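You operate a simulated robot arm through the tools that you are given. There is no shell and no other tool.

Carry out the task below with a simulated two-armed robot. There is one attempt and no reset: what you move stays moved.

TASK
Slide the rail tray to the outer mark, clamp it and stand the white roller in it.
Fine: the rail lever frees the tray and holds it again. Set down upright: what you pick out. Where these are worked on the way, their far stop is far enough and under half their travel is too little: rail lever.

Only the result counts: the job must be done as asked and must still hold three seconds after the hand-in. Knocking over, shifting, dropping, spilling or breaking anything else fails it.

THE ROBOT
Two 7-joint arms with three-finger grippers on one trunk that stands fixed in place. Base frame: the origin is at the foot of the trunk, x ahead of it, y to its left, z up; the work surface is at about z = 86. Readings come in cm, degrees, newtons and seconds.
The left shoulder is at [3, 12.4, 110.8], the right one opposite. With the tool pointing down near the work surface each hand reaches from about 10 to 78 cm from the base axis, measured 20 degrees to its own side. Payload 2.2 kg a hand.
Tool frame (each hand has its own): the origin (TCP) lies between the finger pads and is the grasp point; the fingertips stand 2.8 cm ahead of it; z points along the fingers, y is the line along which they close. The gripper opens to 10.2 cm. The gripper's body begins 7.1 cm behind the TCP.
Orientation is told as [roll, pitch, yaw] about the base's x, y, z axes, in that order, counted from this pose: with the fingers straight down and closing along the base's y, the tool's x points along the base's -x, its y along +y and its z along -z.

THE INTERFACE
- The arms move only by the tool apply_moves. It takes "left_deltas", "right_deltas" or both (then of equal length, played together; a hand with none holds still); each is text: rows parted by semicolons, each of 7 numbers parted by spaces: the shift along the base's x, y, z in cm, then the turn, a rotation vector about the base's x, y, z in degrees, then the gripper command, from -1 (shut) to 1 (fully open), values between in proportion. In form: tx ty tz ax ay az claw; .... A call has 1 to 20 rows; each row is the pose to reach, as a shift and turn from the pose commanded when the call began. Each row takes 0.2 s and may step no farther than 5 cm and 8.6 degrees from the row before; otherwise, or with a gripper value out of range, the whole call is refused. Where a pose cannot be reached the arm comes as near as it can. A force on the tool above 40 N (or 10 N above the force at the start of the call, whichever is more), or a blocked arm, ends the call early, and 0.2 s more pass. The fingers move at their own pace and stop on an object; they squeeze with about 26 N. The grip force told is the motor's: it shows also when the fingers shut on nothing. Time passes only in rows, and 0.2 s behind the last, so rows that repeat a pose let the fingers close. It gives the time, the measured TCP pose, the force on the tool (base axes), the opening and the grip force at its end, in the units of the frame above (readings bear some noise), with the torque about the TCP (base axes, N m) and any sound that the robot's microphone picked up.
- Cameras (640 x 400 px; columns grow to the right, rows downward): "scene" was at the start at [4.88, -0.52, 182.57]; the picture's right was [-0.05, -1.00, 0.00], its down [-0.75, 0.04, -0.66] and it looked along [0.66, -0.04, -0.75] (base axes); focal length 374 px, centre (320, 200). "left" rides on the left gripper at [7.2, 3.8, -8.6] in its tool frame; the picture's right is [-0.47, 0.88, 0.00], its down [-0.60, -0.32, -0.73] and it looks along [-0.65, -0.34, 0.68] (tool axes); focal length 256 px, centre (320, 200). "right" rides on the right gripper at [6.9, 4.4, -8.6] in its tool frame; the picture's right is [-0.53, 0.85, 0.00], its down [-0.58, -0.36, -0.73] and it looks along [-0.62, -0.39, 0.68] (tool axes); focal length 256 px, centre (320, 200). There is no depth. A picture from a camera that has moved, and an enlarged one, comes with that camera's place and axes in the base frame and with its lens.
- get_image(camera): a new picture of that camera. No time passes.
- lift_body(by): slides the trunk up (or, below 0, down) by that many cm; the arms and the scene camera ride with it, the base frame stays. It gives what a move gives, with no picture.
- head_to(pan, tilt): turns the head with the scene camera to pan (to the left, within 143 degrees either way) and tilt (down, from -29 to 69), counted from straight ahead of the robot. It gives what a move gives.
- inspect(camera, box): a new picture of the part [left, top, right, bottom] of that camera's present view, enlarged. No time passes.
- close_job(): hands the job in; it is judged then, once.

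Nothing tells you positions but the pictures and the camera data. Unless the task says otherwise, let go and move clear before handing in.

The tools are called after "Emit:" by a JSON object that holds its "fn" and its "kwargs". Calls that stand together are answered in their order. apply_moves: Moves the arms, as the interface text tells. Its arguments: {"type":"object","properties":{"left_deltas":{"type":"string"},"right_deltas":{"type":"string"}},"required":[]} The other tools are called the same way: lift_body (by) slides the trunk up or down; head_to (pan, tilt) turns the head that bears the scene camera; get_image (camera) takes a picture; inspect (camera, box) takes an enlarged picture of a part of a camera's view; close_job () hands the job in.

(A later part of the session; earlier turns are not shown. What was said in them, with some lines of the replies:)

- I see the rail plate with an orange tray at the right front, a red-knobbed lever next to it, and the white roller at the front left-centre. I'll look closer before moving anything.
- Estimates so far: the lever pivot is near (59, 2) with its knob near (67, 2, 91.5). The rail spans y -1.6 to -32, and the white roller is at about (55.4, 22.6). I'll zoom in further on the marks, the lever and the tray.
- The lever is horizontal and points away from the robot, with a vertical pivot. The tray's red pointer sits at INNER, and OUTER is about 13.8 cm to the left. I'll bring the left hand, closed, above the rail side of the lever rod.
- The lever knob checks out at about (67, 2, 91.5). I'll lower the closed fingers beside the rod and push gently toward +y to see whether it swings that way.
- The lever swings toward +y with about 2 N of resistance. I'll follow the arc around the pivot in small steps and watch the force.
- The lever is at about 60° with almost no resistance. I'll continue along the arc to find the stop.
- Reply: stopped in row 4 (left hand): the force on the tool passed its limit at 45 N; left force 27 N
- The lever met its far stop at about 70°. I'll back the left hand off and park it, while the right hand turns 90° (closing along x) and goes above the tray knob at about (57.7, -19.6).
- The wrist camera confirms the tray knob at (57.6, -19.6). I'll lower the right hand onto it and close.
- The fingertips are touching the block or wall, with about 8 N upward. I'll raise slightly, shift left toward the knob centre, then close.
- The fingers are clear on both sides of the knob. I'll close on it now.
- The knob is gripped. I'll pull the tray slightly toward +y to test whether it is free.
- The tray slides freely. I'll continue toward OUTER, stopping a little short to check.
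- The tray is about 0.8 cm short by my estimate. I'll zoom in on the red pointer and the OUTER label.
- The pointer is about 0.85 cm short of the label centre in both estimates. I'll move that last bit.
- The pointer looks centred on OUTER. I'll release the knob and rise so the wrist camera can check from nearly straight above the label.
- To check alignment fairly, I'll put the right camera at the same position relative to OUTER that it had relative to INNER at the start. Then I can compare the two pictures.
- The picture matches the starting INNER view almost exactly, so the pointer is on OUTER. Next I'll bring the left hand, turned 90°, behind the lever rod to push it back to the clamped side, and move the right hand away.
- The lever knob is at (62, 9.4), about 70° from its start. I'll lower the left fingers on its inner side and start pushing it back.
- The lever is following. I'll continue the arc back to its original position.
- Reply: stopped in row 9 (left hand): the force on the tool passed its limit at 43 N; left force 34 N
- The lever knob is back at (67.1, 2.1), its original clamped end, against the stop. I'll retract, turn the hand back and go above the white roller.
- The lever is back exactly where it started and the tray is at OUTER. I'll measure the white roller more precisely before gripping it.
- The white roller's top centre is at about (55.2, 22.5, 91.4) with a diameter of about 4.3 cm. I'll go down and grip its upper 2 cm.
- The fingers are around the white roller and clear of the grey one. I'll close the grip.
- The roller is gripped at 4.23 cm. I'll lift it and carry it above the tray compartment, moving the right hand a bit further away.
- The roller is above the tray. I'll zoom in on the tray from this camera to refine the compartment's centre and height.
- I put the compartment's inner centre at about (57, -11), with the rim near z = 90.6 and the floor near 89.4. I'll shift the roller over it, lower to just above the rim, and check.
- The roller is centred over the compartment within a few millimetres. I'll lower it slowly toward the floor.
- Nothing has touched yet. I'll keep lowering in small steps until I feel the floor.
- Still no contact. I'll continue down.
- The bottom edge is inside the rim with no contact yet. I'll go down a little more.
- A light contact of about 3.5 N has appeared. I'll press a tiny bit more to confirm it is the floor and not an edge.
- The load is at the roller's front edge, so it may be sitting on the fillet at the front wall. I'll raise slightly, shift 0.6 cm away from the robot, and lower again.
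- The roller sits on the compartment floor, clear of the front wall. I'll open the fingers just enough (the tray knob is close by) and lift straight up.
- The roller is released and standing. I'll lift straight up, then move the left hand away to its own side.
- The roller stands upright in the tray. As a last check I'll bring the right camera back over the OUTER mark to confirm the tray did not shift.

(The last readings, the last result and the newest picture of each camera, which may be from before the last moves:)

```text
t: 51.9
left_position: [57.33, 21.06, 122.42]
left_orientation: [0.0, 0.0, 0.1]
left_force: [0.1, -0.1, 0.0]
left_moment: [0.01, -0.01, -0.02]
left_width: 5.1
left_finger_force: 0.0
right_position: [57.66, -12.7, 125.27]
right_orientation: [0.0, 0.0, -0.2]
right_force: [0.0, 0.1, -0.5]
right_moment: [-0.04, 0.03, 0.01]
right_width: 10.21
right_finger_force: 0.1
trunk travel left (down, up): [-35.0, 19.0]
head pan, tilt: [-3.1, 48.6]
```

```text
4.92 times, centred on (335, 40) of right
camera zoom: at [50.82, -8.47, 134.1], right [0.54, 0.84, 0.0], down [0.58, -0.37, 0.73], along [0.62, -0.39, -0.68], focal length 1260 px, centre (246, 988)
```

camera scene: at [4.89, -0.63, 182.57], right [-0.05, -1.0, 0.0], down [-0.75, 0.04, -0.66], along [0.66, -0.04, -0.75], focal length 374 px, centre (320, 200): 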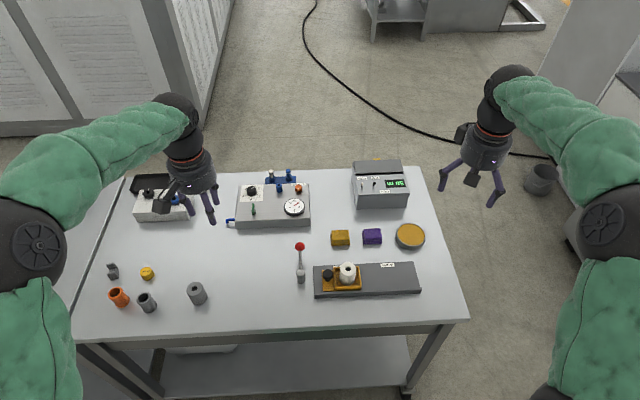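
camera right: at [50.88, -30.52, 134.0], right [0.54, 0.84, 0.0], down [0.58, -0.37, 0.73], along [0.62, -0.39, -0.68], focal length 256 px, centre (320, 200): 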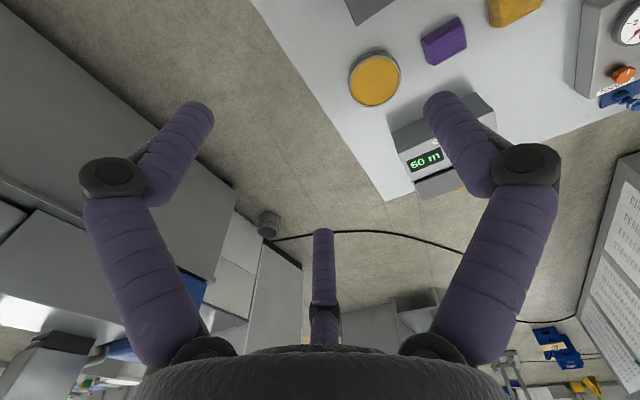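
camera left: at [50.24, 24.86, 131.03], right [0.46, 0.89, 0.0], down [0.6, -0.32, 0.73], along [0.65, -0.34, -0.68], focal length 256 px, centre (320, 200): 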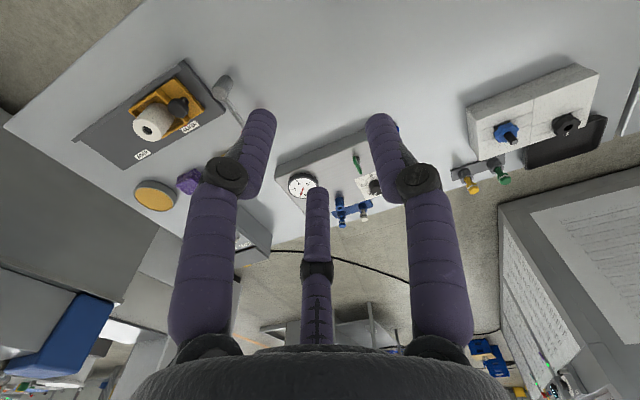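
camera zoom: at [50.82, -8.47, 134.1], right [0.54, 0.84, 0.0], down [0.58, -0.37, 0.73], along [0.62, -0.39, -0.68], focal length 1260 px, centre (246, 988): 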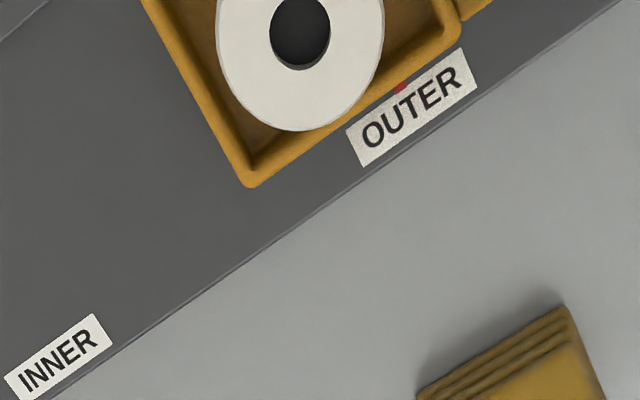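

The pointer is still centred on OUTER, the lever is at its clamped end and the roller stands in the tray. I'll move the right hand clear and then hand in.

Emit:
{"fn": "apply_moves", "kwargs": {"right_deltas": "0 -4 0 0 0 0 1; 0 -8 0 0 0 0 1; 0 -12 0 0 0 0 1; 0 -14 0 0 0 0 1; 0 -14 0 0 0 0 1"}}

Emit:
{"fn": "get_image", "kwargs": {"camera": "scene"}}

```text
t: 53.1
left_position: [57.41, 21.08, 122.25]
left_orientation: [0.0, 0.1, 0.2]
left_force: [0.9, 0.0, 0.1]
left_moment: [0.0, -0.02, -0.01]
left_width: 5.08
left_finger_force: 0.0
right_position: [57.72, -26.69, 125.45]
right_orientation: [0.0, 0.1, 0.0]
right_force: [0.7, -0.1, -0.3]
right_moment: [0.01, 0.03, -0.02]
right_width: 10.2
right_finger_force: 0.0
trunk travel left (down, up): [-35.0, 19.0]
head pan, tilt: [-3.1, 48.6]
```

```text
taken
camera scene: at [4.88, -0.49, 182.57], right [-0.05, -1.0, 0.0], down [-0.75, 0.04, -0.66], along [0.66, -0.04, -0.75], focal length 374 px, centre (320, 200)
```

scene: 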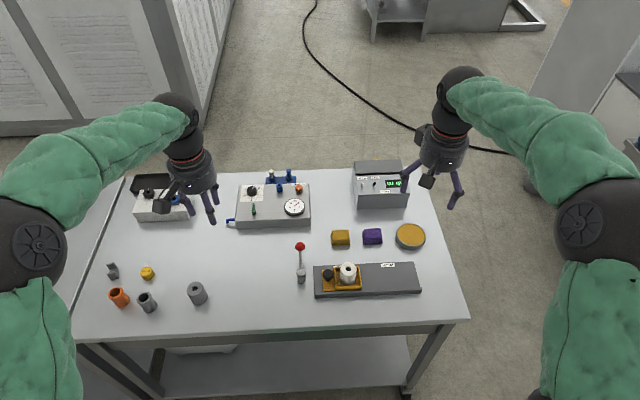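

Both hands are clear and nothing else on the table has moved, so I'm handing in the job.

Emit:
{"fn": "close_job", "kwargs": {}}

```text
The job is handed in.
```

The tray is at the outer mark, the rail lever is back at its clamped end, and the white roller is standing upright in the tray. I've handed the job in; no verdict came back.

- **Tray:** I swung the lever to its far stop to free the tray, then slid it about 13.8 cm. The red pointer sits centred on OUTER, and I checked this again after placing the roller.
- **Clamp:** I pushed the lever back against its original stop. I didn't pull on the tray to test the hold, but it slid freely with the lever at the other end, so this end should be the clamped one.
- **Roller:** It rests on the compartment floor, clear of the walls. Both hands are well away, and the last picture shows nothing else on the table moved.
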